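You operate a simulated robot arm through the tools that you are given. There is no shell and no other tool. Be economical: measure what you need, move in short steps, check, and stop when the job is done.

You run a simulated two-armed robot. Do the job below in one go: nothing can be reset, and whatever is moved stays where it is left.

## Task
Rinse the tray of the dish rack and let it drain into the bucket.
Fine: swing the drain spout out, tip in all the water from the blue mug and put it back; swing the spout in once it has stopped running; spill nothing. Set down upright: blue mug. Where these are worked on the way, their far stop is far enough and under half their travel is too little: drain spout.

The check looks at the end state, three seconds after you hand in, the way a careful person would. Anything else that was tipped, shoved, dropped, spilled or broken makes it a failure.

## Robot
Two 7-joint arms with two-finger parallel grippers on one trunk, on a base that drives. Base frame: it is fixed to the floor where the robot stands at the start and does not move with it; the origin is under the middle of the robot, x ahead of it, y to its left, z up. Units: mm, degrees, N and s.
The left shoulder is at the start at [60, 189, 1192], the right one opposite. Each reaches about 794 mm from its shoulder. Places, roughly: blue mug (13x8x10 cm) [1000, 300, 900]; drain spout [500, 200, 900]; green mug (13x8x10 cm) [1200, 300, 600]. Payload 3.43 kg a hand.
Tool frame (each hand has its own): the origin (TCP) lies between the finger pads and is the grasp point; the fingertips stand 30 mm ahead of it; z points along the fingers, y is the line along which they close. Largest opening 94 mm; finger width 28, thickness 10; the body of the gripper, 50 by 96 mm, starts 55 mm behind the TCP.
Orientation is that of the tool frame in the base frame, as a unit quaternion [w, x, y, z]. With the fingers straight down and closing along the base's y, the tool's x points along the base's -x, its y along +y and its z along -z.

## Interface
- The arms move only by the tool drive_tool. It takes "left_motion", "right_motion" or both (then of equal length, played together; a hand with none holds still); each is a list of rows, each an object of numbers (a shift or turn left out is 0, a gripper value left out holds the last): "wx", "wy", "wz": the turn, a rotation vector about the tool's x, y, z in degrees; "dx", "dy", "dz": the shift along the tool's x, y, z in mm; "claw": the closure, from 0 (fully open) to 1 (shut). In form: [{"wx": .., "wy": .., "wz": .., "dx": .., "dy": .., "dz": .., "claw": ..}, ...]. A call has 1 to 10 rows; each row shifts and turns the commanded pose from where the row before left it, along the tool's axes as they then stand. Each row takes 0.2 s and may step no farther than 50 mm and 8.6 degrees from the row before; otherwise, or with a gripper value out of range, the whole call is refused. Where a pose cannot be reached the arm comes as near as it can. A force on the tool above 40 N (or 10 N above the force at the start of the call, whichever is more), or a blocked arm, ends the call early, and 0.2 s more pass. Each finger travels about 153 mm/s and halts on what it meets, pressing with about 45 N; the grip force reading is that of the motor and also rises with nothing between the fingers. The clock runs only during rows and for 0.2 s after the last one: add rows that do not move to give the fingers time. It gives the time, the measured TCP pose, the force on the tool (base axes), the opening and the grip force at its end, in the units of the frame above (readings bear some noise), with the torque about the TCP (base axes, N m) and any sound that the robot's microphone picked up.
- Cameras (640 x 400 px; columns grow to the right, rows downward): "scene" is now at [3.5, 39.5, 1744.9]; the picture's right is [0.43, -0.90, 0.00], its down [-0.70, -0.34, -0.63] and it looks along [0.57, 0.27, -0.78] (base axes); focal length 295 px, centre (320, 200). "left" rides on the left gripper at [76, -14, -102] in its tool frame; the picture's right is [0.18, 0.98, 0.00], its down [-0.75, 0.14, -0.64] and it looks along [-0.63, 0.12, 0.77] (tool axes); focal length 243 px, centre (320, 200). "right" rides on the right gripper at [76, 14, -103] in its tool frame; the picture's right is [-0.18, 0.98, 0.00], its down [-0.75, -0.14, -0.64] and it looks along [-0.63, -0.12, 0.77] (tool axes); focal length 243 px, centre (320, 200). There is no depth. A picture from a camera that has moved, and an enlarged one, comes with that camera's place and axes in the base frame and with its lens. The place of the scene camera against the robot may be out by one fixed shift of up to 12 mm in any direction.
- capture(camera): a new picture of that camera. It takes no simulated time.
- lift_body(by): slides the trunk up (or, below 0, down) by that many mm; the arms and the scene camera ride with it, the base frame stays. It gives what a move gives, with no picture.
- steer(legs): drives the robot by 1 to 6 legs, each [ahead, left, turn to the left] in mm, mm and degrees, along the robot's own axes; the way and the turn of a leg run together, so that a leg with both is an arc; at most 1500 mm and 180 degrees a leg. The arms and the cameras ride along, it lands a little off, and it stops where it bumps. It gives what a move gives.
- head_to(pan, tilt): turns the head with the scene camera to pan (to the left, within 86 degrees either way) and tilt (down, from -29 to 69), counted from straight ahead of the robot. It gives what a move gives.
- inspect(camera, box): a new picture of the part [left, top, right, bottom] of that camera's present view, enlarged. It takes no simulated time.
- hand_in(): hands the job in; it is judged then, once.

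Work in short steps. Places have to be worked out from the pictures, the camera data and where the tool is seen: move nearer, look again, correct. Check each grasp and each placing, and mend what went wrong. You have 120 turns and 88 pictures in all, those below and enlarged ones among them. Open the grippers and draw the arms clear of the work before you hand the job in, unless the task says otherwise.

The tools are called after "Emit:" as name(argument=value, ...) on one line, values as JSON. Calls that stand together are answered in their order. drive_tool: Moves the arms, as the interface text tells. Its arguments: {"type":"object","properties":{"left_motion":{"type":"array","items":{"type":"object","properties":{"wx":{"type":"number"},"wy":{"type":"number"},"wz":{"type":"number"},"dx":{"type":"number"},"dy":{"type":"number"},"dz":{"type":"number"},"claw":{"type":"number"}}}},"right_motion":{"type":"array","items":{"type":"object","properties":{"wx":{"type":"number"},"wy":{"type":"number"},"wz":{"type":"number"},"dx":{"type":"number"},"dy":{"type":"number"},"dz":{"type":"number"},"claw":{"type":"number"}}}}},"required":[]} The other tools are called the same way: lift_body (by) slides the trunk up or down; steer (legs) drives the base; head_to (pan, tilt) turns the head that bears the scene camera; capture (camera) takes a picture; inspect (camera, box) takes an enlarged picture of a part of a camera's view; hand_in () hands the job in.

At the start:

```text
clock: 0.0
left_ee_pos: [297.2, 285.2, 1279.3]
left_ee_rot: [0.0, 0.0, 1.0, 0.001]
left_force: [-0.5, 0.3, -0.2]
left_wrist_torque: [0.02, 0.02, 0.0]
left_finger_gap: 93.9
left_grasp_force: 0.0
right_ee_pos: [347.4, 15.2, 1259.3]
right_ee_rot: [0.0, 0.0, 1.0, 0.0]
right_force: [-0.6, -0.5, 0.1]
right_wrist_torque: [-0.01, 0.0, -0.03]
right_finger_gap: 93.8
right_grasp_force: 0.0
trunk travel left (down, up): [-864.0, 126.0]
robot x, y, heading: [-1.7, 0.7, -0.3]
head pan, tilt: [25.7, 50.8]
```

scene: 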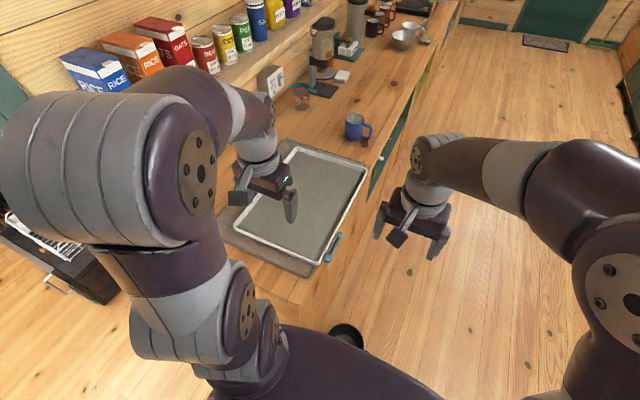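
right: 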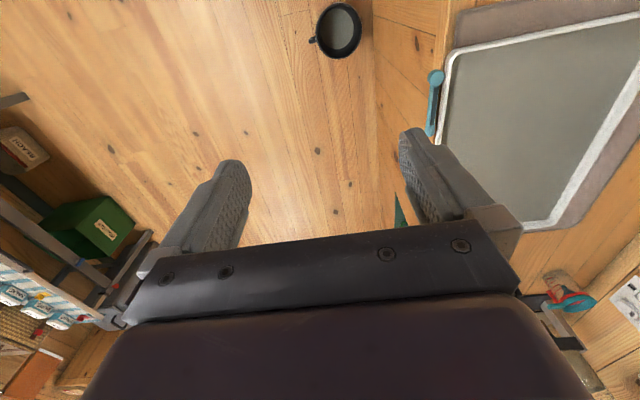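
left: 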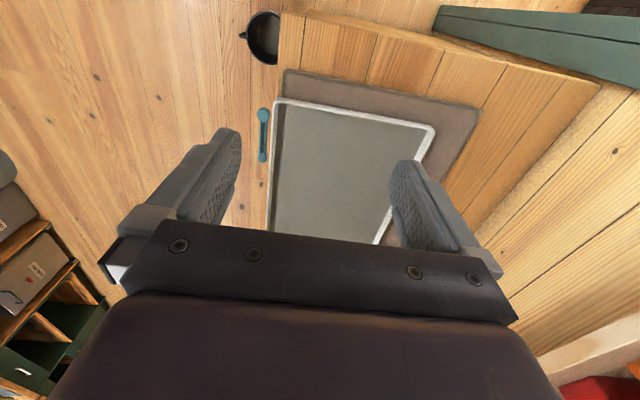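

I start by enlarging the spout and mug regions of the scene view to see the layout.

Emit:
inspect(camera="scene", box=[220, 200, 400, 360])

Emit:
inspect(camera="scene", box=[260, 60, 440, 180])

Emit:
inspect(camera="left", box=[220, 0, 340, 180])

```text
2.50 times, centred on (310, 280) of scene
camera zoom: at [3.5, 39.5, 1744.9], right [0.43, -0.9, 0.0], down [-0.7, -0.34, -0.63], along [0.57, 0.27, -0.78], focal length 737 px, centre (345, 0)
```

zoom: 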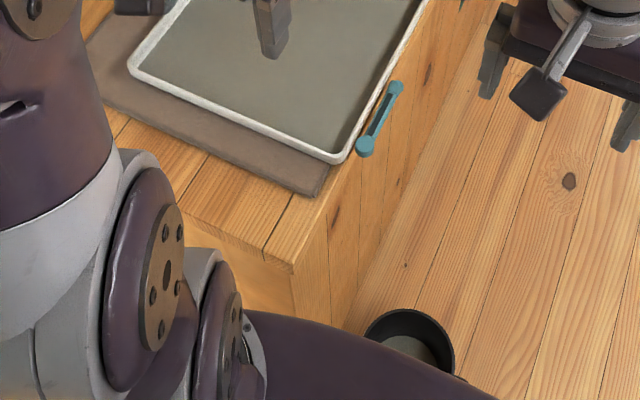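

```text
3.33 times, centred on (350, 120) of scene
camera zoom: at [3.5, 39.5, 1744.9], right [0.43, -0.9, 0.0], down [-0.7, -0.34, -0.63], along [0.57, 0.27, -0.78], focal length 983 px, centre (220, 467)
```

zoom: 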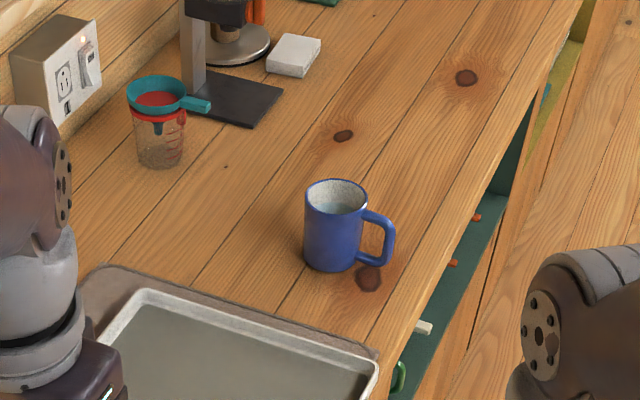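

```text
2.22 times, centred on (280, 90) of left
camera zoom: at [221.7, 272.3, 1381.1], right [-0.18, 0.98, 0.0], down [0.75, 0.14, 0.64], along [0.63, 0.12, -0.77], focal length 539 px, centre (409, 444)
```

zoom: 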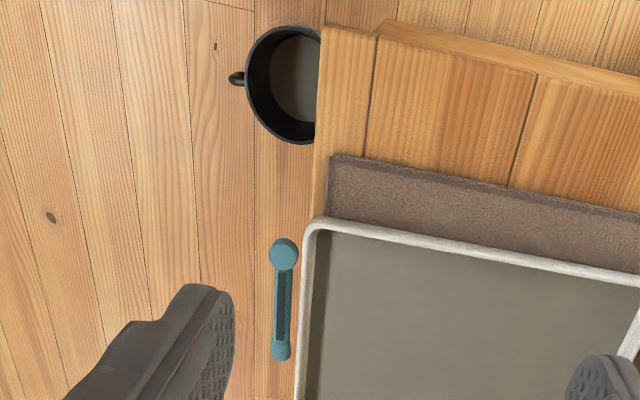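

The spout is teal, lies along x from about (419,198) to (518,198), and the larger round end nearest the robot is probably the pivot. The bucket is at about (420,85) on the floor. I lower the left hand a bit to see the spout closely.

Emit:
drive_tool(left_motion=[{"dx": -8, "dy": -10, "dz": 42}, {"dx": -8, "dy": -10, "dz": 42}, {"dx": -8, "dy": -10, "dz": 42}, {"dx": -8, "dy": -10, "dz": 42}, {"dx": -8, "dy": -10, "dz": 42}, {"dx": 0, "dy": 0, "dz": 0}])

Emit:
capture(camera="left")

Emit:
capture(camera="scene")

```text
clock: 1.4
left_ee_pos: [336.2, 237.1, 1068.5]
left_ee_rot: [0.001, 0.001, 1.0, 0.0]
left_force: [1.3, 0.0, -0.3]
left_wrist_torque: [0.04, 0.02, 0.0]
left_finger_gap: 94.0
left_grasp_force: 0.0
right_ee_pos: [347.7, 14.2, 1258.4]
right_ee_rot: [-0.001, 0.0, 1.0, 0.0]
right_force: [0.2, 0.2, 0.2]
right_wrist_torque: [0.01, 0.0, 0.0]
right_finger_gap: 94.0
right_grasp_force: 0.1
trunk travel left (down, up): [-864.0, 126.0]
robot x, y, heading: [1.3, -3.4, 0.1]
head pan, tilt: [25.7, 50.8]
```

```text
81 pictures are left
camera left: at [260.6, 222.4, 1170.8], right [-0.18, 0.98, 0.0], down [0.75, 0.14, 0.64], along [0.63, 0.12, -0.77], focal length 243 px, centre (320, 200)
```

left: 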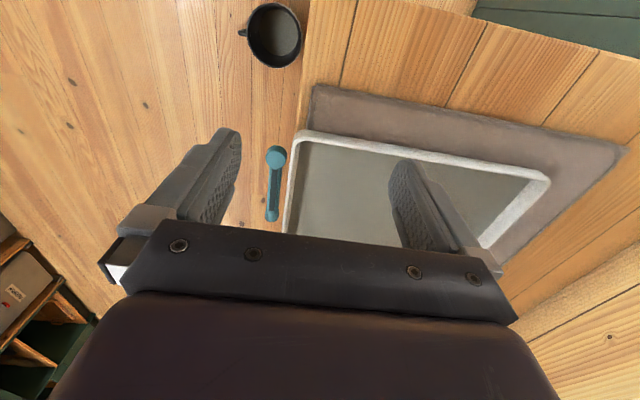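

```text
80 pictures are left
camera scene: at [2.3, 39.3, 1744.9], right [0.43, -0.9, 0.0], down [-0.7, -0.34, -0.63], along [0.57, 0.27, -0.77], focal length 295 px, centre (320, 200)
```

scene: 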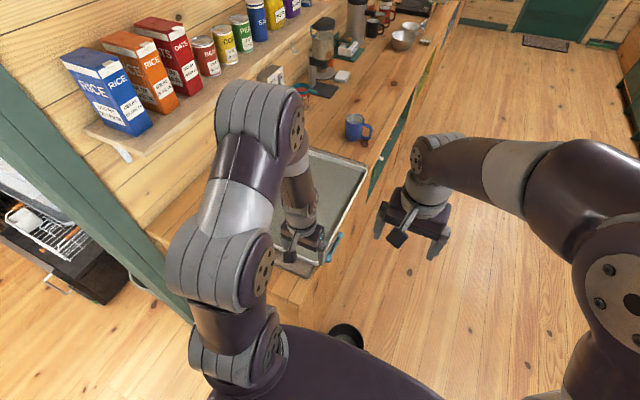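

Triangulating the two left-camera views puts the hub at about (415,198,908) and the tip at about (523,199,905). I enlarge the spout to see its shape and its clearance to the tray rim.

Emit:
inspect(camera="left", box=[220, 110, 340, 230])

Emit:
inspect(camera="left", box=[220, 0, 320, 80])

Emit:
inspect(camera="scene", box=[300, 210, 380, 270])

```text
3.33 times, centred on (280, 170) of left
camera zoom: at [260.6, 222.4, 1170.8], right [-0.18, 0.98, 0.0], down [0.75, 0.14, 0.64], along [0.63, 0.12, -0.77], focal length 809 px, centre (453, 300)
```

zoom: 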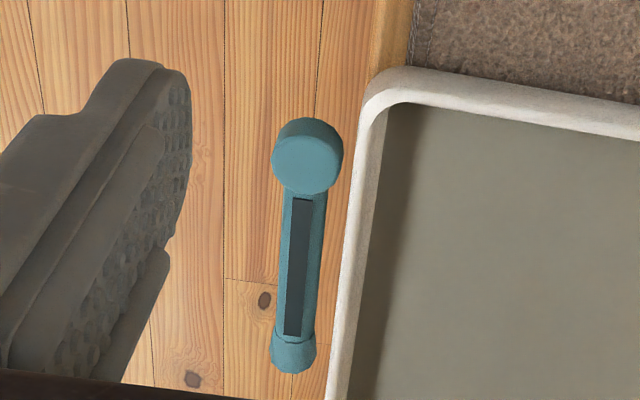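

```text
5.00 times, centred on (270, 40) of left
camera zoom: at [260.6, 222.4, 1170.8], right [-0.18, 0.98, 0.0], down [0.75, 0.14, 0.64], along [0.63, 0.12, -0.77], focal length 1213 px, centre (570, 1000)
```

zoom: 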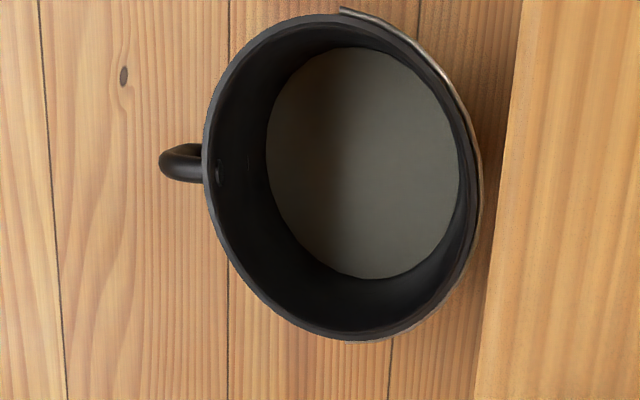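

```text
6.67 times, centred on (340, 240) of scene
camera zoom: at [2.3, 39.3, 1744.9], right [0.43, -0.9, 0.0], down [-0.7, -0.34, -0.63], along [0.57, 0.27, -0.77], focal length 1966 px, centre (187, -67)
```

zoom: 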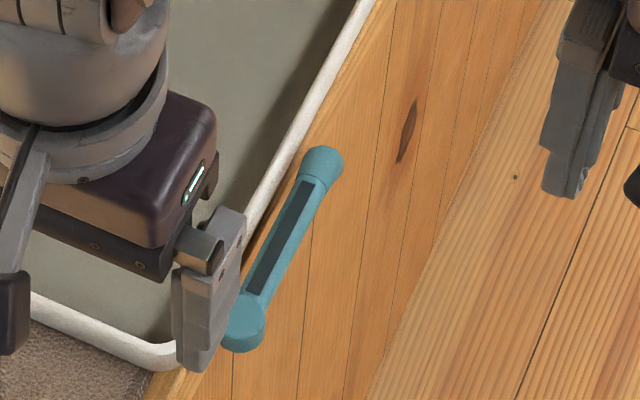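

The spout sits just outside the tray rim, so I'll grip its tip from the aisle side with the right hand: fingers pointing +y, closing vertically. I turn the right hand first, well clear of everything.

Emit:
drive_tool(right_motion=[{"wx": -8.5}, {"wx": -8.5}, {"wx": -8.5}, {"wx": -8.5}, {"wx": -8.5}, {"wx": -8.5}, {"wx": -8.5}, {"wx": -8.5}, {"wx": -8.5}, {"wx": -8.5}])

Emit:
drive_tool(right_motion=[{"wx": -5}, {"dx": -30, "dy": -30}, {"dx": -30, "dy": -40}, {"dx": -30, "dy": -40}, {"dx": -20, "dy": -45, "dz": -15}, {"dy": -45, "dz": -15}, {"dy": -45, "dz": -15}, {"dy": -40, "dz": -15}, {}])

Emit:
capture(camera="right")

```text
clock: 3.6
left_ee_pos: [336.1, 236.8, 1069.4]
left_ee_rot: [0.0, 0.001, 1.0, 0.001]
left_force: [-0.3, -0.1, -0.2]
left_wrist_torque: [0.0, -0.03, -0.01]
left_finger_gap: 94.1
left_grasp_force: 0.0
right_ee_pos: [339.4, 22.1, 1243.5]
right_ee_rot: [0.0, 0.0, 0.889, 0.459]
right_force: [-0.1, -0.4, 0.1]
right_wrist_torque: [0.0, -0.01, 0.02]
right_finger_gap: 94.1
right_grasp_force: 0.0
right hand out of reach, approached as far as the arm can: row 7, 8, 9, 10
trunk travel left (down, up): [-864.0, 126.0]
robot x, y, heading: [0.8, -0.9, 0.0]
head pan, tilt: [25.7, 50.8]
```

```text
refused: row 5 steps farther than a row can; nothing moved
```

```text
76 pictures are left
camera right: at [263.8, -54.0, 1313.6], right [0.18, 0.57, 0.8], down [0.75, -0.6, 0.26], along [0.63, 0.56, -0.54], focal length 243 px, centre (320, 200)
```

right: 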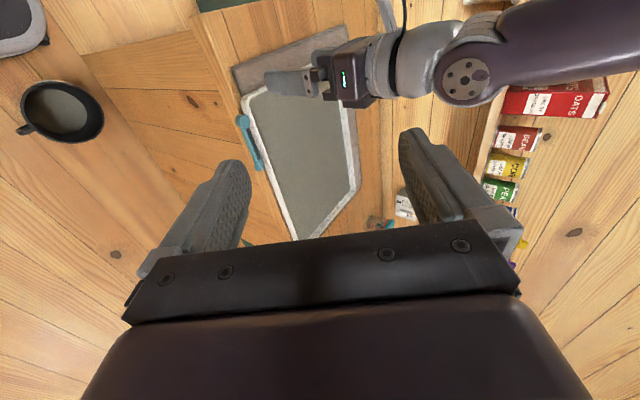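

The wrist stopped at about 55° tilt; that's actually useful, since the upper finger then comes over the rim side. I back the left hand off upward and move the right hand a little to learn whether the commanded orientation persists.

Emit:
drive_tool(right_motion=[{"dx": -25, "dy": -25}, {"dx": -25, "dy": -25}, {"dx": -25, "dy": -25}, {"dx": -25, "dy": -25}, {}], left_motion=[{"dz": -45}, {"dz": -45}, {"dz": -45}, {"dz": -45, "dy": 20}, {}])

```text
clock: 4.8
left_ee_pos: [338.0, 255.6, 1249.2]
left_ee_rot: [0.0, -0.001, 1.0, -0.001]
left_force: [0.0, -0.6, 0.8]
left_wrist_torque: [-0.02, -0.01, 0.04]
left_finger_gap: 94.2
left_grasp_force: 0.1
right_ee_pos: [376.8, -7.8, 1166.0]
right_ee_rot: [0.002, 0.0, 0.891, 0.454]
right_force: [0.5, 0.8, 1.0]
right_wrist_torque: [0.0, 0.02, 0.03]
right_finger_gap: 94.1
right_grasp_force: 0.0
right hand out of reach, approached as far as the arm can: row 1, 2, 3, 4
trunk travel left (down, up): [-864.0, 126.0]
robot x, y, heading: [-2.7, -0.3, 0.0]
head pan, tilt: [25.7, 50.8]
```

I relax the tilt slightly to see where the commanded pose stands.

Emit:
drive_tool(right_motion=[{"wx": 8}, {}])

```text
clock: 5.4
left_ee_pos: [337.3, 256.3, 1248.8]
left_ee_rot: [0.0, 0.0, 1.0, 0.001]
left_force: [-1.1, -0.5, 0.6]
left_wrist_torque: [0.0, 0.0, 0.0]
left_finger_gap: 93.9
left_grasp_force: 0.0
right_ee_pos: [378.6, -7.7, 1165.3]
right_ee_rot: [0.0, -0.001, 0.919, 0.394]
right_force: [0.8, 0.3, 0.7]
right_wrist_torque: [0.02, -0.01, 0.0]
right_finger_gap: 94.1
right_grasp_force: 0.1
trunk travel left (down, up): [-864.0, 126.0]
robot x, y, heading: [-0.3, -2.9, -0.2]
head pan, tilt: [25.7, 50.8]
```

The commanded pose resets to the measured one each call, and the tilt is now 46°. I move toward the spout tip, stopping short to look.

Emit:
drive_tool(right_motion=[{"dx": -23, "dy": -7.6, "dz": 37}, {"dx": -23, "dy": -7.6, "dz": 37}, {"dx": -23, "dy": -7.6, "dz": 37}, {"dx": -23, "dy": -7.6, "dz": 37}, {"dx": -23, "dy": -7.6, "dz": 37}, {"dx": -23, "dy": -7.6, "dz": 37}, {}])

Emit:
capture(camera="right")

Emit:
capture(camera="scene")

```text
clock: 7.0
left_ee_pos: [337.0, 254.4, 1248.9]
left_ee_rot: [0.0, 0.001, 1.0, -0.001]
left_force: [-1.0, 0.1, -0.2]
left_wrist_torque: [0.01, 0.01, 0.05]
left_finger_gap: 93.9
left_grasp_force: 0.1
right_ee_pos: [513.6, 120.6, 979.3]
right_ee_rot: [0.0, -0.001, 0.919, 0.395]
right_force: [-0.1, -1.1, 1.0]
right_wrist_torque: [0.03, 0.02, 0.01]
right_finger_gap: 94.1
right_grasp_force: 0.0
trunk travel left (down, up): [-864.0, 126.0]
robot x, y, heading: [1.5, -4.9, -0.1]
head pan, tilt: [25.7, 50.8]
```

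```text
75 pictures are left
camera right: at [438.0, 55.9, 1059.5], right [0.18, 0.68, 0.71], down [0.75, -0.56, 0.34], along [0.63, 0.47, -0.61], focal length 243 px, centre (320, 200)
```

right: 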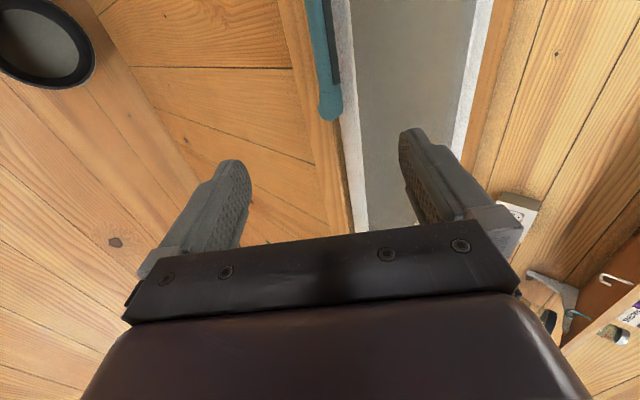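

```text
74 pictures are left
camera scene: at [2.9, 39.2, 1744.9], right [0.43, -0.9, 0.0], down [-0.7, -0.34, -0.63], along [0.57, 0.27, -0.78], focal length 295 px, centre (320, 200)
```

scene: 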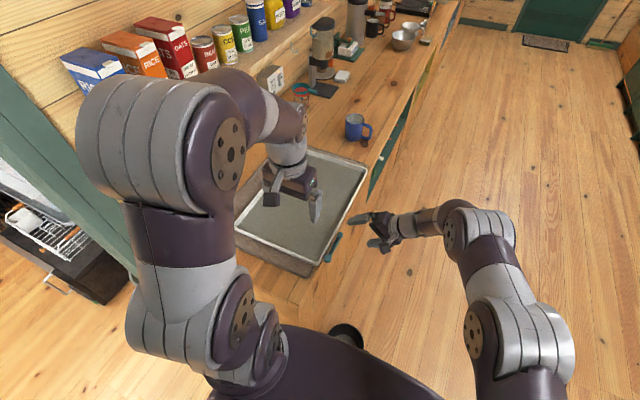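

The tip triangulates to about (515,198,910). I enlarge it to judge its thickness and the rim height.

Emit:
inspect(camera="right", box=[260, 0, 420, 160])

```text
2.50 times, centred on (340, 80) of right
camera zoom: at [438.0, 55.9, 1059.5], right [0.18, 0.68, 0.71], down [0.75, -0.56, 0.34], along [0.63, 0.47, -0.61], focal length 606 px, centre (270, 500)
```

zoom: 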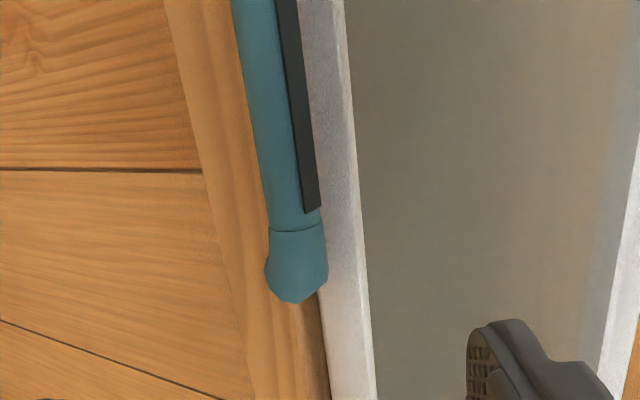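

The spout is roughly octagonal, ~22 mm across, with its top about level with the rim and a gap of ~7 mm. A flatter approach is safer, so I see how far the hand can tilt here.

Emit:
drive_tool(right_motion=[{"wx": -8, "dz": -10}, {"wx": -8, "dz": -10}, {"wx": -8, "dz": -5}, {"wx": -8}, {"wx": -8}, {}])

```text
clock: 8.4
left_ee_pos: [336.3, 254.8, 1248.4]
left_ee_rot: [0.0, 0.0, 1.0, 0.0]
left_force: [-0.8, -0.4, -0.7]
left_wrist_torque: [0.02, 0.02, 0.0]
left_finger_gap: 94.1
left_grasp_force: 0.0
right_ee_pos: [516.0, 119.7, 988.2]
right_ee_rot: [0.003, 0.001, 0.874, 0.487]
right_force: [0.9, -0.1, -0.1]
right_wrist_torque: [-0.04, 0.0, -0.02]
right_finger_gap: 94.0
right_grasp_force: 0.0
right hand out of reach, approached as far as the arm can: row 2, 3, 4, 5
trunk travel left (down, up): [-864.0, 126.0]
robot x, y, heading: [0.2, 0.4, -0.1]
head pan, tilt: [25.7, 50.8]
```

58° is the limit at this height. I lower the trunk by 150 mm so the shoulder is nearer the spout's height, which should free the wrist.

Emit:
lift_body(by=-150)

Emit:
drive_tool(right_motion=[{"wx": -8}, {"wx": -8}, {"wx": -8}, {"dy": 25}, {"dy": 25}, {}])

```text
clock: 10.2
left_ee_pos: [336.3, 255.2, 1098.3]
left_ee_rot: [0.0, 0.0, 1.0, 0.0]
left_force: [-0.4, -0.6, -0.1]
left_wrist_torque: [0.02, -0.03, 0.01]
left_finger_gap: 93.9
left_grasp_force: 0.1
right_ee_pos: [515.4, 119.8, 838.8]
right_ee_rot: [0.003, 0.001, 0.873, 0.487]
right_force: [-0.6, 0.4, 0.4]
right_wrist_torque: [0.02, 0.0, 0.02]
right_finger_gap: 93.8
right_grasp_force: 0.1
trunk travel left (down, up): [-714.0, 276.0]
robot x, y, heading: [0.6, 3.1, 0.2]
head pan, tilt: [25.7, 50.8]
```

```text
clock: 11.6
left_ee_pos: [338.5, 255.4, 1098.2]
left_ee_rot: [0.0, 0.0, 1.0, 0.0]
left_force: [-0.5, 0.9, -0.6]
left_wrist_torque: [0.01, 0.02, 0.01]
left_finger_gap: 93.8
left_grasp_force: 0.1
right_ee_pos: [516.0, 146.3, 880.3]
right_ee_rot: [0.002, 0.002, 0.874, 0.487]
right_force: [-1.5, -1.2, -1.2]
right_wrist_torque: [-0.09, -0.06, 0.07]
right_finger_gap: 92.1
right_grasp_force: 0.2
right hand out of reach, approached as far as the arm can: row 1, 2, 3
trunk travel left (down, up): [-714.0, 276.0]
robot x, y, heading: [0.5, -4.4, 0.3]
head pan, tilt: [25.7, 50.8]
```

The upper finger is just touching the spout's outer side (slight gap change), so I back off along the tool, then rise to line up with the spout axis.

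Emit:
drive_tool(right_motion=[{"dz": -25}, {"dz": -20, "dy": 23}, {"dy": 23}, {}])

Emit:
capture(camera="right")

Emit:
capture(camera="left")

```text
clock: 12.6
left_ee_pos: [338.0, 255.5, 1099.2]
left_ee_rot: [0.0, 0.0, 1.0, 0.001]
left_force: [0.2, 0.0, 0.1]
left_wrist_torque: [-0.02, 0.0, 0.02]
left_finger_gap: 93.8
left_grasp_force: 0.0
right_ee_pos: [516.0, 132.1, 942.9]
right_ee_rot: [0.002, 0.001, 0.873, 0.487]
right_force: [0.0, 0.4, -2.1]
right_wrist_torque: [-0.14, -0.06, 0.02]
right_finger_gap: 92.6
right_grasp_force: 0.1
trunk travel left (down, up): [-714.0, 276.0]
robot x, y, heading: [1.5, 3.7, 0.1]
head pan, tilt: [25.7, 50.8]
```

```text
72 pictures are left
camera right: at [438.4, 52.0, 1009.0], right [0.18, 0.52, 0.84], down [0.75, -0.62, 0.22], along [0.64, 0.59, -0.5], focal length 243 px, centre (320, 200)
```

right: 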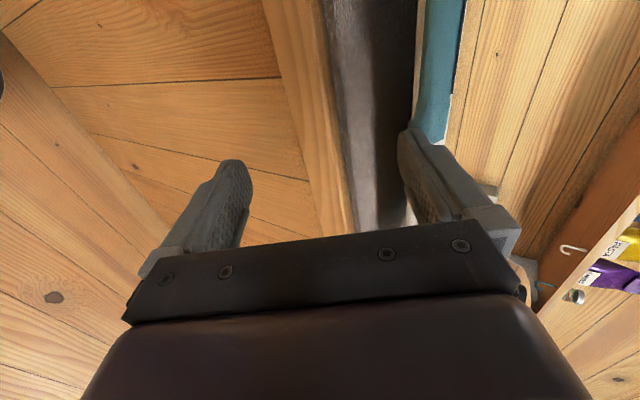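

```text
71 pictures are left
camera left: at [261.9, 240.7, 1201.4], right [-0.18, 0.98, 0.0], down [0.75, 0.14, 0.64], along [0.63, 0.12, -0.77], focal length 243 px, centre (320, 200)
```

left: 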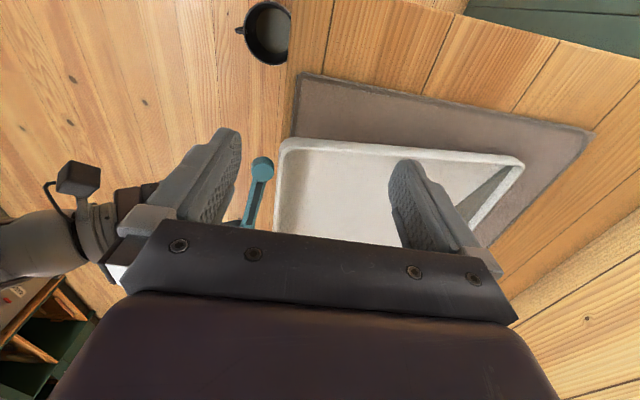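

Something changed: the spout looks moved and the tray looks different. I look at the scene view closely before moving anything.

Emit:
inspect(camera="scene", box=[220, 120, 460, 280])

Emit:
inspect(camera="left", box=[200, 50, 360, 240])

```text
2.50 times, centred on (340, 200) of scene
camera zoom: at [3.8, 39.1, 1594.9], right [0.43, -0.9, 0.0], down [-0.7, -0.34, -0.63], along [0.57, 0.27, -0.78], focal length 737 px, centre (270, 200)
```

zoom: 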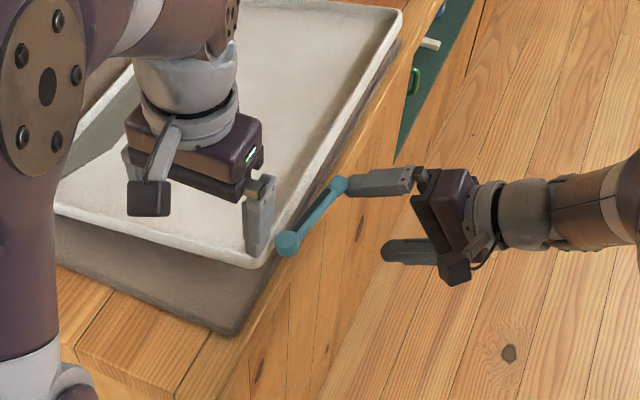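

```text
2.11 times, centred on (280, 145) of left
camera zoom: at [261.9, 240.7, 1201.4], right [-0.18, 0.98, 0.0], down [0.75, 0.14, 0.64], along [0.63, 0.12, -0.77], focal length 511 px, centre (404, 316)
```

zoom: 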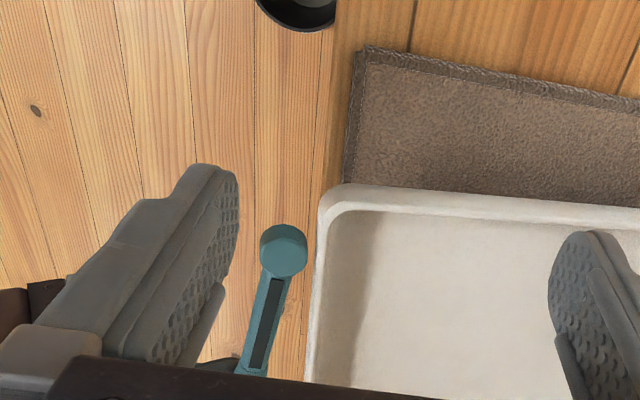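

The upper finger caught under the spout and lifted that side of the tray. I lower the hand straight down in small steps so the tray settles back gently, then look.

Emit:
drive_tool(right_motion=[{"dy": -5.1, "dz": 3.1}, {"dy": -5.1, "dz": 3.1}, {"dy": -5.1, "dz": 3.1}, {"dy": -5.1, "dz": 3.1}, {"dy": -5.1, "dz": 3.1}, {"dy": -5.1, "dz": 3.1}, {}])

Emit:
inspect(camera="scene", box=[220, 120, 460, 280])

```text
clock: 14.2
left_ee_pos: [338.7, 257.1, 1098.2]
left_ee_rot: [0.001, -0.001, 1.0, 0.0]
left_force: [-0.7, 0.0, -0.6]
left_wrist_torque: [-0.02, 0.02, 0.0]
left_finger_gap: 94.1
left_grasp_force: 0.1
right_ee_pos: [516.1, 132.0, 908.2]
right_ee_rot: [0.002, 0.001, 0.874, 0.486]
right_force: [0.6, 0.3, -2.5]
right_wrist_torque: [-0.09, 0.01, -0.01]
right_finger_gap: 92.7
right_grasp_force: 0.1
trunk travel left (down, up): [-714.0, 276.0]
robot x, y, heading: [-2.1, 0.2, -0.3]
head pan, tilt: [25.7, 50.8]
```

```text
2.50 times, centred on (340, 200) of scene
camera zoom: at [3.8, 39.5, 1594.9], right [0.43, -0.9, 0.0], down [-0.7, -0.34, -0.63], along [0.57, 0.27, -0.78], focal length 737 px, centre (270, 200)
```

zoom: 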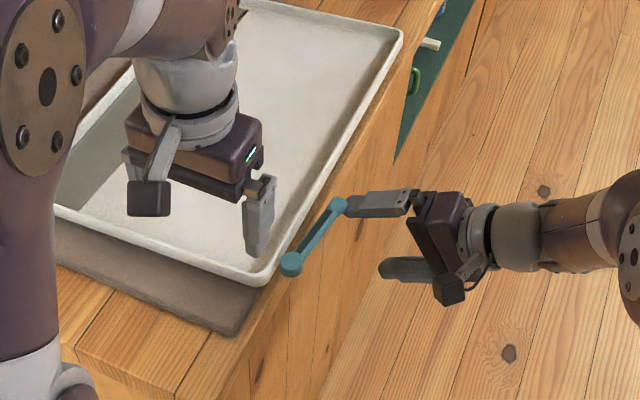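

The tray is settling back. I continue lowering in small steps.

Emit:
drive_tool(right_motion=[{"dy": -4.25, "dz": 2.6}, {"dy": -4.25, "dz": 2.6}, {"dy": -4.25, "dz": 2.6}, {"dy": -4.25, "dz": 2.6}, {}])

Emit:
capture(camera="right")

Emit:
inspect(camera="scene", box=[220, 120, 460, 280])

```text
clock: 15.3
left_ee_pos: [337.1, 254.4, 1098.1]
left_ee_rot: [0.0, 0.001, 1.0, 0.001]
left_force: [0.2, 0.5, 0.2]
left_wrist_torque: [0.03, 0.0, 0.0]
left_finger_gap: 94.3
left_grasp_force: 0.0
right_ee_pos: [515.6, 130.5, 887.9]
right_ee_rot: [0.003, 0.001, 0.873, 0.487]
right_force: [0.0, -0.4, -2.2]
right_wrist_torque: [-0.1, -0.01, -0.01]
right_finger_gap: 92.7
right_grasp_force: 0.1
trunk travel left (down, up): [-714.0, 276.0]
robot x, y, heading: [-1.1, 1.6, -0.0]
head pan, tilt: [25.7, 50.8]
```

```text
67 pictures are left
camera right: at [438.6, 50.9, 953.2], right [0.18, 0.52, 0.84], down [0.75, -0.62, 0.22], along [0.64, 0.59, -0.5], focal length 243 px, centre (320, 200)
```

right: 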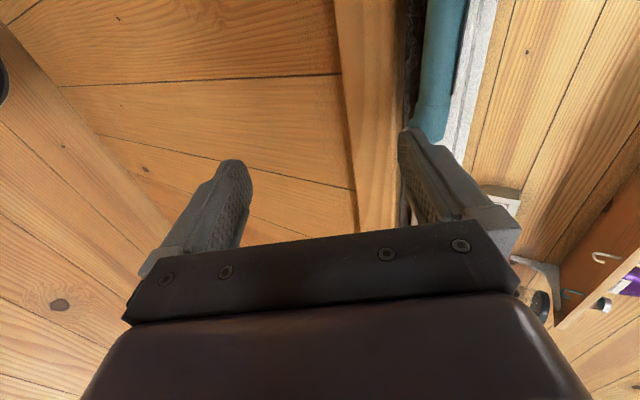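

```text
2.50 times, centred on (340, 200) of scene
camera zoom: at [3.8, 39.5, 1594.9], right [0.43, -0.9, 0.0], down [-0.7, -0.34, -0.63], along [0.57, 0.27, -0.78], focal length 737 px, centre (270, 200)
```

zoom: 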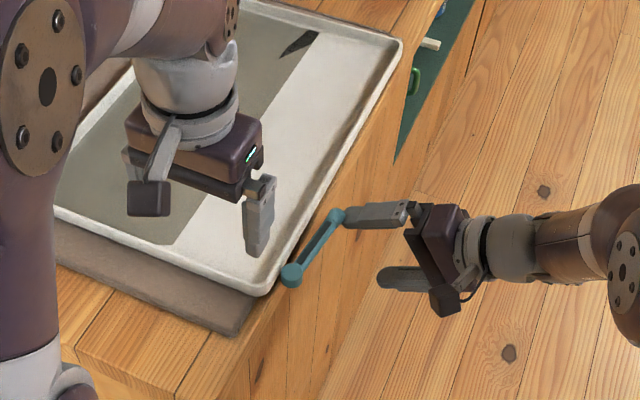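

The tray is nearly back. I keep lowering until the load is gone.

Emit:
drive_tool(right_motion=[{"dy": -4.25, "dz": 2.6}, {"dy": -4.25, "dz": 2.6}, {"dy": -4.25, "dz": 2.6}, {"dy": -4.25, "dz": 2.6}, {}])

Emit:
inspect(camera="scene", box=[220, 120, 460, 280])

```text
clock: 16.6
left_ee_pos: [338.0, 255.1, 1098.9]
left_ee_rot: [0.0, 0.0, 1.0, -0.001]
left_force: [0.1, -0.3, 0.1]
left_wrist_torque: [-0.01, 0.02, -0.03]
left_finger_gap: 94.1
left_grasp_force: 0.1
right_ee_pos: [516.3, 130.8, 867.8]
right_ee_rot: [0.002, 0.002, 0.874, 0.487]
right_force: [-0.2, 0.3, 0.3]
right_wrist_torque: [-0.02, 0.01, -0.04]
right_finger_gap: 93.9
right_grasp_force: 0.0
trunk travel left (down, up): [-714.0, 276.0]
robot x, y, heading: [-1.9, 0.9, -0.2]
head pan, tilt: [25.7, 50.8]
```

```text
2.50 times, centred on (340, 200) of scene
camera zoom: at [3.4, 39.4, 1594.9], right [0.43, -0.9, 0.0], down [-0.7, -0.34, -0.63], along [0.57, 0.27, -0.78], focal length 737 px, centre (270, 200)
```

zoom: 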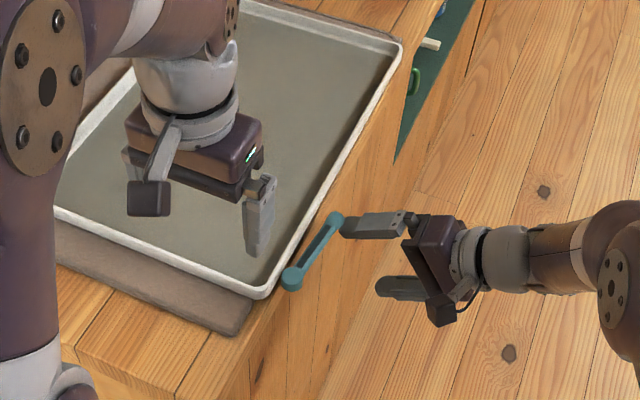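

The hand is free and the tray sits level again, apparently in its old place. The spout has swung slightly outward; I check from the left camera.

Emit:
inspect(camera="left", box=[180, 50, 340, 250])

Emit:
capture(camera="right")

```text
2.00 times, centred on (260, 150) of left
camera zoom: at [261.6, 241.0, 1201.4], right [-0.18, 0.98, 0.0], down [0.75, 0.14, 0.64], along [0.63, 0.12, -0.77], focal length 485 px, centre (440, 300)
```

zoom: 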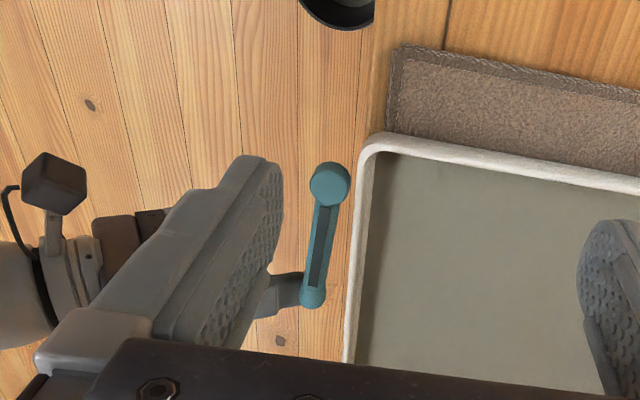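

```text
63 pictures are left
camera right: at [438.5, 50.9, 933.7], right [0.18, 0.52, 0.84], down [0.75, -0.62, 0.22], along [0.64, 0.59, -0.5], focal length 243 px, centre (320, 200)
```

right: 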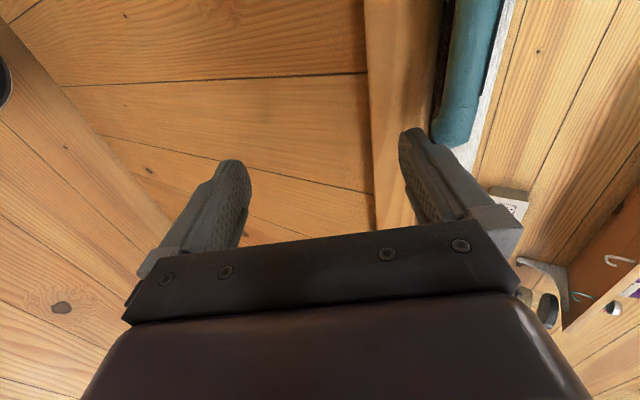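

The spout tip is now at about (514,189), leaving a ~17 mm gap to the rim. I back the right hand away from beneath it, rise clear, and line up at the pre-grasp point.

Emit:
drive_tool(right_motion=[{"dy": -12, "dz": -19}, {"dy": -12, "dz": -19}, {"dx": 5, "dy": 32, "dz": -20}, {"dx": 5, "dy": 32, "dz": -20}, {"dy": 19, "dz": 30}, {}])

Emit:
capture(camera="right")

Emit:
inspect(camera="left", box=[180, 50, 340, 250])

```text
clock: 17.9
left_ee_pos: [336.9, 254.6, 1098.7]
left_ee_rot: [-0.001, 0.0, 1.0, 0.0]
left_force: [-0.9, -0.6, 0.3]
left_wrist_torque: [0.03, 0.0, 0.0]
left_finger_gap: 94.1
left_grasp_force: 0.0
right_ee_pos: [499.2, 129.7, 943.1]
right_ee_rot: [0.003, 0.001, 0.874, 0.487]
right_force: [-0.2, -0.5, 0.1]
right_wrist_torque: [-0.02, 0.05, 0.01]
right_finger_gap: 94.1
right_grasp_force: 0.0
right hand out of reach, approached as far as the arm can: row 2, 4
trunk travel left (down, up): [-714.0, 276.0]
robot x, y, heading: [1.6, 2.7, 0.2]
head pan, tilt: [25.7, 50.8]
```

```text
62 pictures are left
camera right: at [423.1, 49.5, 1008.2], right [0.18, 0.52, 0.84], down [0.75, -0.62, 0.22], along [0.64, 0.59, -0.5], focal length 243 px, centre (320, 200)
```

right: 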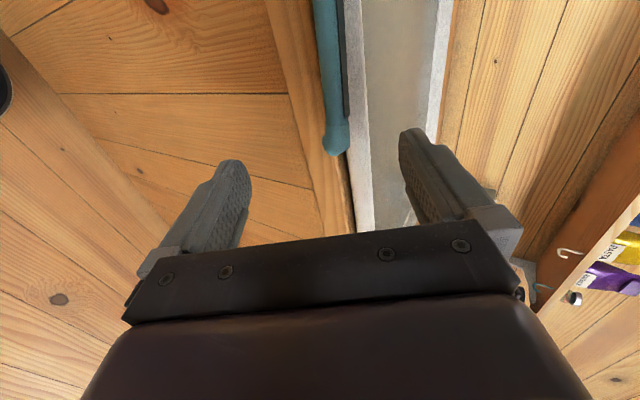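

```text
2.00 times, centred on (260, 150) of left
camera zoom: at [261.6, 240.1, 1201.6], right [-0.18, 0.98, 0.0], down [0.75, 0.14, 0.64], along [0.63, 0.12, -0.77], focal length 485 px, centre (440, 300)
```

zoom: 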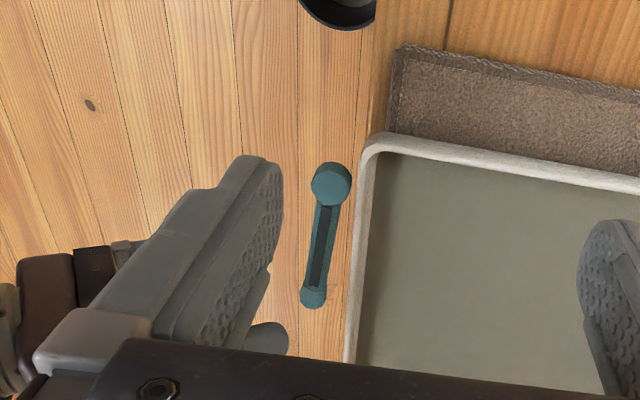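

The spout tip sits centred between the fingers. I advance 48 mm along the tool axis and half-close to check.

Emit:
drive_tool(right_motion=[{"dz": 16, "dx": -3}, {"dz": 16}, {"dz": 16}, {"claw": 0.5}, {}])

Emit:
inspect(camera="right", box=[180, 40, 480, 230])

Emit:
inspect(camera="left", box=[180, 50, 340, 250])

```text
clock: 19.1
left_ee_pos: [336.9, 254.4, 1099.1]
left_ee_rot: [0.0, 0.0, 1.0, -0.001]
left_force: [-1.1, -0.3, 0.0]
left_wrist_torque: [0.0, 0.02, -0.03]
left_finger_gap: 94.1
left_grasp_force: 0.0
right_ee_pos: [505.1, 171.7, 917.4]
right_ee_rot: [0.003, 0.001, 0.873, 0.487]
right_force: [0.4, 0.5, -0.2]
right_wrist_torque: [0.01, 0.0, -0.01]
right_finger_gap: 46.8
right_grasp_force: 0.1
trunk travel left (down, up): [-714.0, 276.0]
robot x, y, heading: [1.6, -2.6, 0.3]
head pan, tilt: [25.7, 50.8]
```

```text
2.11 times, centred on (330, 135) of right
camera zoom: at [427.3, 90.7, 983.1], right [0.18, 0.52, 0.84], down [0.75, -0.62, 0.22], along [0.64, 0.59, -0.5], focal length 511 px, centre (299, 337)
```

zoom: 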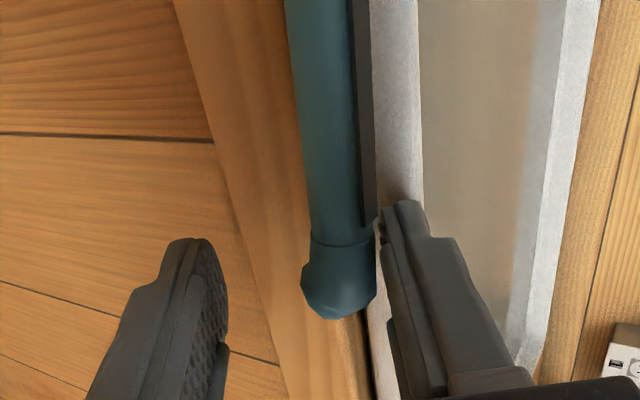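

```text
2.00 times, centred on (260, 150) of left
camera zoom: at [261.7, 241.1, 1201.4], right [-0.18, 0.98, 0.0], down [0.75, 0.14, 0.64], along [0.63, 0.12, -0.77], focal length 485 px, centre (440, 300)
```

zoom: 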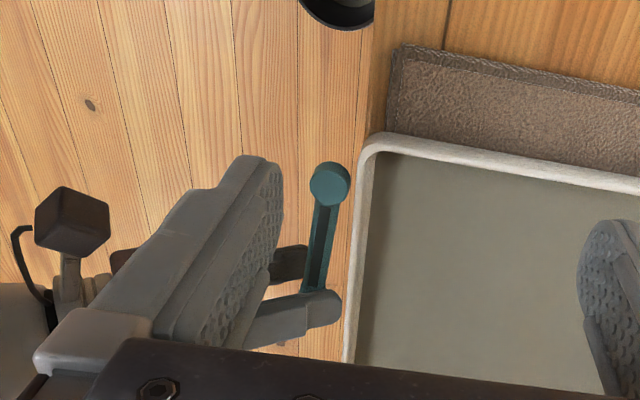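

The upper finger is at the inner side, just above the tip. I lower 13 mm to hook behind it and pull the spout outward along its arc.

Emit:
drive_tool(right_motion=[{"dy": -11, "dz": 6.8}, {"dy": -5.8, "dz": -9.4, "dx": 1}, {"dy": -5.8, "dz": -9.4, "dx": 2}, {"dy": -5.8, "dz": -9.4, "dx": 4}, {"dy": -5.8, "dz": -9.4, "dx": 5}, {"dy": -5.8, "dz": -9.4, "dx": 6}, {}])

Emit:
inspect(camera="left", box=[180, 50, 340, 250])

Emit:
inspect(camera="scene", box=[220, 120, 460, 280])

```text
clock: 20.8
left_ee_pos: [337.2, 256.6, 1098.6]
left_ee_rot: [0.0, 0.0, 1.0, 0.0]
left_force: [0.1, -0.5, 0.2]
left_wrist_torque: [-0.01, -0.03, 0.01]
left_finger_gap: 94.0
left_grasp_force: 0.0
right_ee_pos: [485.7, 114.2, 903.5]
right_ee_rot: [0.003, 0.002, 0.874, 0.486]
right_force: [-0.1, -0.1, 0.8]
right_wrist_torque: [-0.02, 0.02, 0.0]
right_finger_gap: 47.0
right_grasp_force: 0.0
trunk travel left (down, up): [-714.0, 276.0]
robot x, y, heading: [-0.7, 1.4, -0.0]
head pan, tilt: [25.7, 50.8]
```

```text
2.00 times, centred on (260, 150) of left
camera zoom: at [261.9, 241.1, 1201.2], right [-0.18, 0.98, 0.0], down [0.75, 0.14, 0.64], along [0.63, 0.12, -0.77], focal length 485 px, centre (440, 300)
```

zoom: 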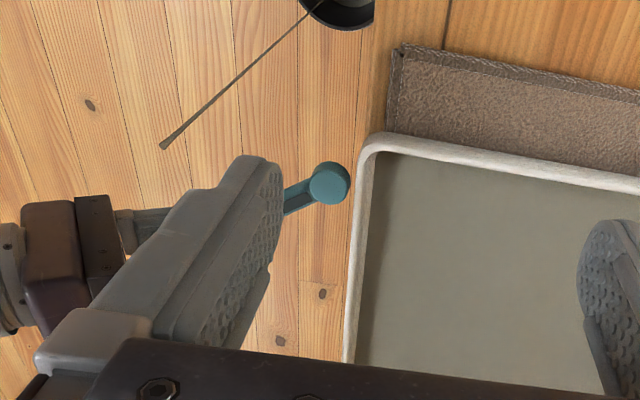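

```text
2.50 times, centred on (340, 200) of scene
camera zoom: at [3.7, 39.6, 1594.8], right [0.43, -0.9, 0.0], down [-0.7, -0.34, -0.63], along [0.57, 0.27, -0.78], focal length 737 px, centre (270, 200)
```

zoom: 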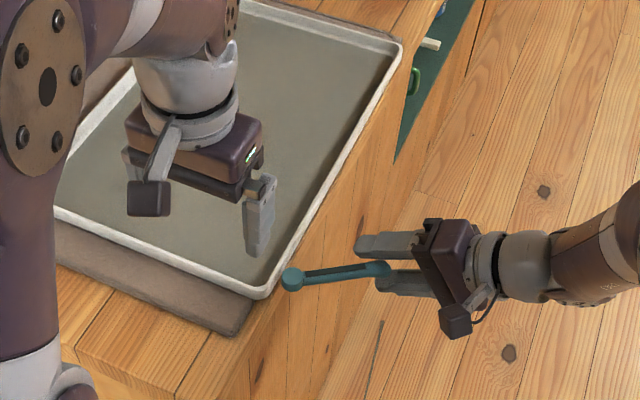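

The spout is out about 50° and a stream is visible falling toward the bucket. I keep pushing it on to its far stop with the same finger, moving mostly -x.

Emit:
drive_tool(right_motion=[{"dx": 9, "dy": -1.5, "dz": -2.5}, {"dx": 9, "dy": -1.5, "dz": -2.5}, {"dx": 9, "dy": -1.5, "dz": -2.5}, {"dx": 9, "dy": -1.0, "dz": -1.7}, {"dx": 9}, {"dx": 6}, {}], left_motion=[{"dz": -30, "dy": 10}, {"dz": -30, "dy": 10}, {"dz": -30, "dy": 10}, {}, {}, {}, {}])

Emit:
capture(camera="left")

Emit:
capture(camera="scene")

```text
clock: 22.4
left_ee_pos: [332.4, 282.2, 1128.4]
left_ee_rot: [0.0, 0.0, 1.0, 0.0]
left_force: [-0.6, 1.0, 0.4]
left_wrist_torque: [0.01, -0.02, 0.04]
left_finger_gap: 94.0
left_grasp_force: 0.2
left hand out of reach, approached as far as the arm can: row 1, 2, 3
right_ee_pos: [435.1, 104.9, 906.1]
right_ee_rot: [0.003, 0.002, 0.873, 0.488]
right_force: [0.2, -0.1, 1.1]
right_wrist_torque: [-0.01, 0.0, 0.01]
right_finger_gap: 46.9
right_grasp_force: 0.1
trunk travel left (down, up): [-714.0, 276.0]
robot x, y, heading: [-2.3, -0.4, 0.2]
head pan, tilt: [25.7, 50.8]
```

```text
56 pictures are left
camera left: at [256.9, 267.6, 1230.7], right [-0.18, 0.98, 0.0], down [0.75, 0.14, 0.64], along [0.63, 0.12, -0.77], focal length 243 px, centre (320, 200)
```

left: 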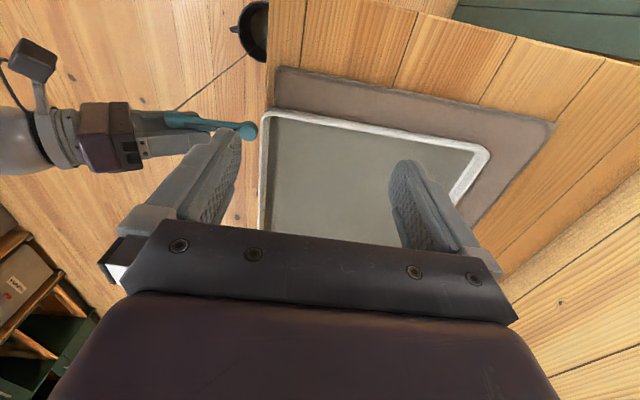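

```text
55 pictures are left
camera scene: at [3.8, 39.5, 1594.9], right [0.43, -0.9, 0.0], down [-0.7, -0.34, -0.63], along [0.57, 0.27, -0.78], focal length 295 px, centre (320, 200)
```

scene: 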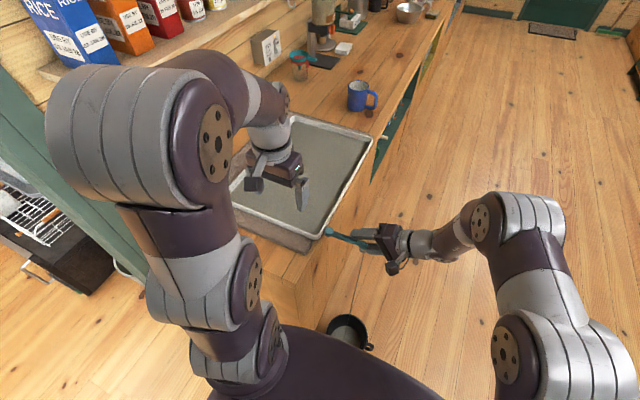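

The spout now points straight out (tip ≈ (415,92)) with the stream falling to the bucket. I slide the right hand sideways (+x) off the spout, then retreat.

Emit:
drive_tool(right_motion=[{"dx": -12}, {"dx": -15}, {"dx": -15}, {"dz": -35, "dx": -15}, {"dz": -40, "dx": -15}, {"dz": -40}, {}])

Emit:
inspect(camera="scene", box=[280, 190, 440, 370])

Emit:
inspect(camera="scene", box=[320, 60, 400, 130])

```text
clock: 23.9
left_ee_pos: [332.7, 281.2, 1127.3]
left_ee_rot: [-0.001, -0.001, 1.0, 0.0]
left_force: [-0.5, -0.1, -0.2]
left_wrist_torque: [0.01, -0.03, 0.01]
left_finger_gap: 93.8
left_grasp_force: 0.1
right_ee_pos: [478.9, 70.4, 934.0]
right_ee_rot: [0.008, 0.005, 0.878, 0.478]
right_force: [-0.2, -1.0, -0.5]
right_wrist_torque: [-0.01, 0.01, -0.01]
right_finger_gap: 47.0
right_grasp_force: 0.0
right hand out of reach, approached as far as the arm can: row 4, 5, 6
trunk travel left (down, up): [-714.0, 276.0]
robot x, y, heading: [-1.3, 2.9, 0.2]
head pan, tilt: [25.7, 50.8]
```

```text
2.22 times, centred on (360, 280) of scene
camera zoom: at [3.9, 39.7, 1594.9], right [0.43, -0.9, 0.0], down [-0.7, -0.34, -0.63], along [0.57, 0.27, -0.78], focal length 656 px, centre (231, 22)
```

zoom: 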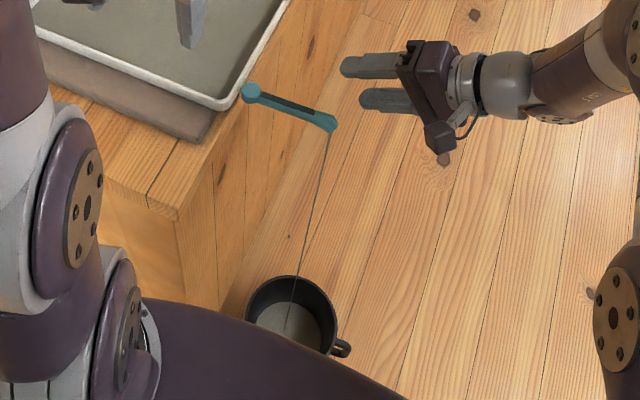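

```text
5.71 times, centred on (360, 95) of scene
camera zoom: at [3.9, 39.7, 1594.9], right [0.43, -0.9, 0.0], down [-0.7, -0.34, -0.63], along [0.57, 0.27, -0.78], focal length 1686 px, centre (91, 800)
```

zoom: 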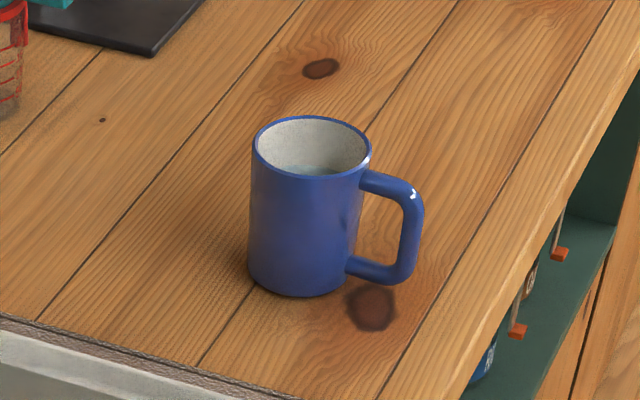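

The spout is fully out and running cleanly into the bucket. Now the mug: it's half full, upright at about (1033,364) with its base near z≈880 and its handle toward -y. Before planning the drive I look down at the robot's own base to know its footprint relative to the bucket.

Emit:
head_to(pan=-20, tilt=69)

Emit:
capture(camera="scene")

```text
clock: 25.1
left_ee_pos: [332.5, 281.2, 1128.7]
left_ee_rot: [0.001, 0.0, 1.0, 0.0]
left_force: [-0.1, 0.3, 0.2]
left_wrist_torque: [-0.01, 0.0, -0.03]
left_finger_gap: 93.8
left_grasp_force: 0.0
right_ee_pos: [479.0, 71.5, 933.8]
right_ee_rot: [0.007, 0.004, 0.878, 0.478]
right_force: [-0.5, -0.2, -0.1]
right_wrist_torque: [-0.04, 0.01, 0.03]
right_finger_gap: 46.9
right_grasp_force: 0.0
trunk travel left (down, up): [-714.0, 276.0]
robot x, y, heading: [-5.9, 1.1, -0.3]
head pan, tilt: [-20.0, 68.8]
```

```text
52 pictures are left
camera scene: at [-12.6, -12.7, 1574.1], right [-0.34, -0.94, 0.0], down [-0.88, 0.32, -0.36], along [0.34, -0.12, -0.93], focal length 295 px, centre (320, 200)
```

scene: 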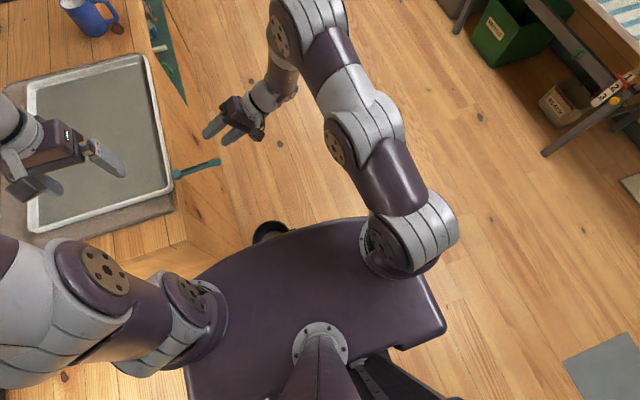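

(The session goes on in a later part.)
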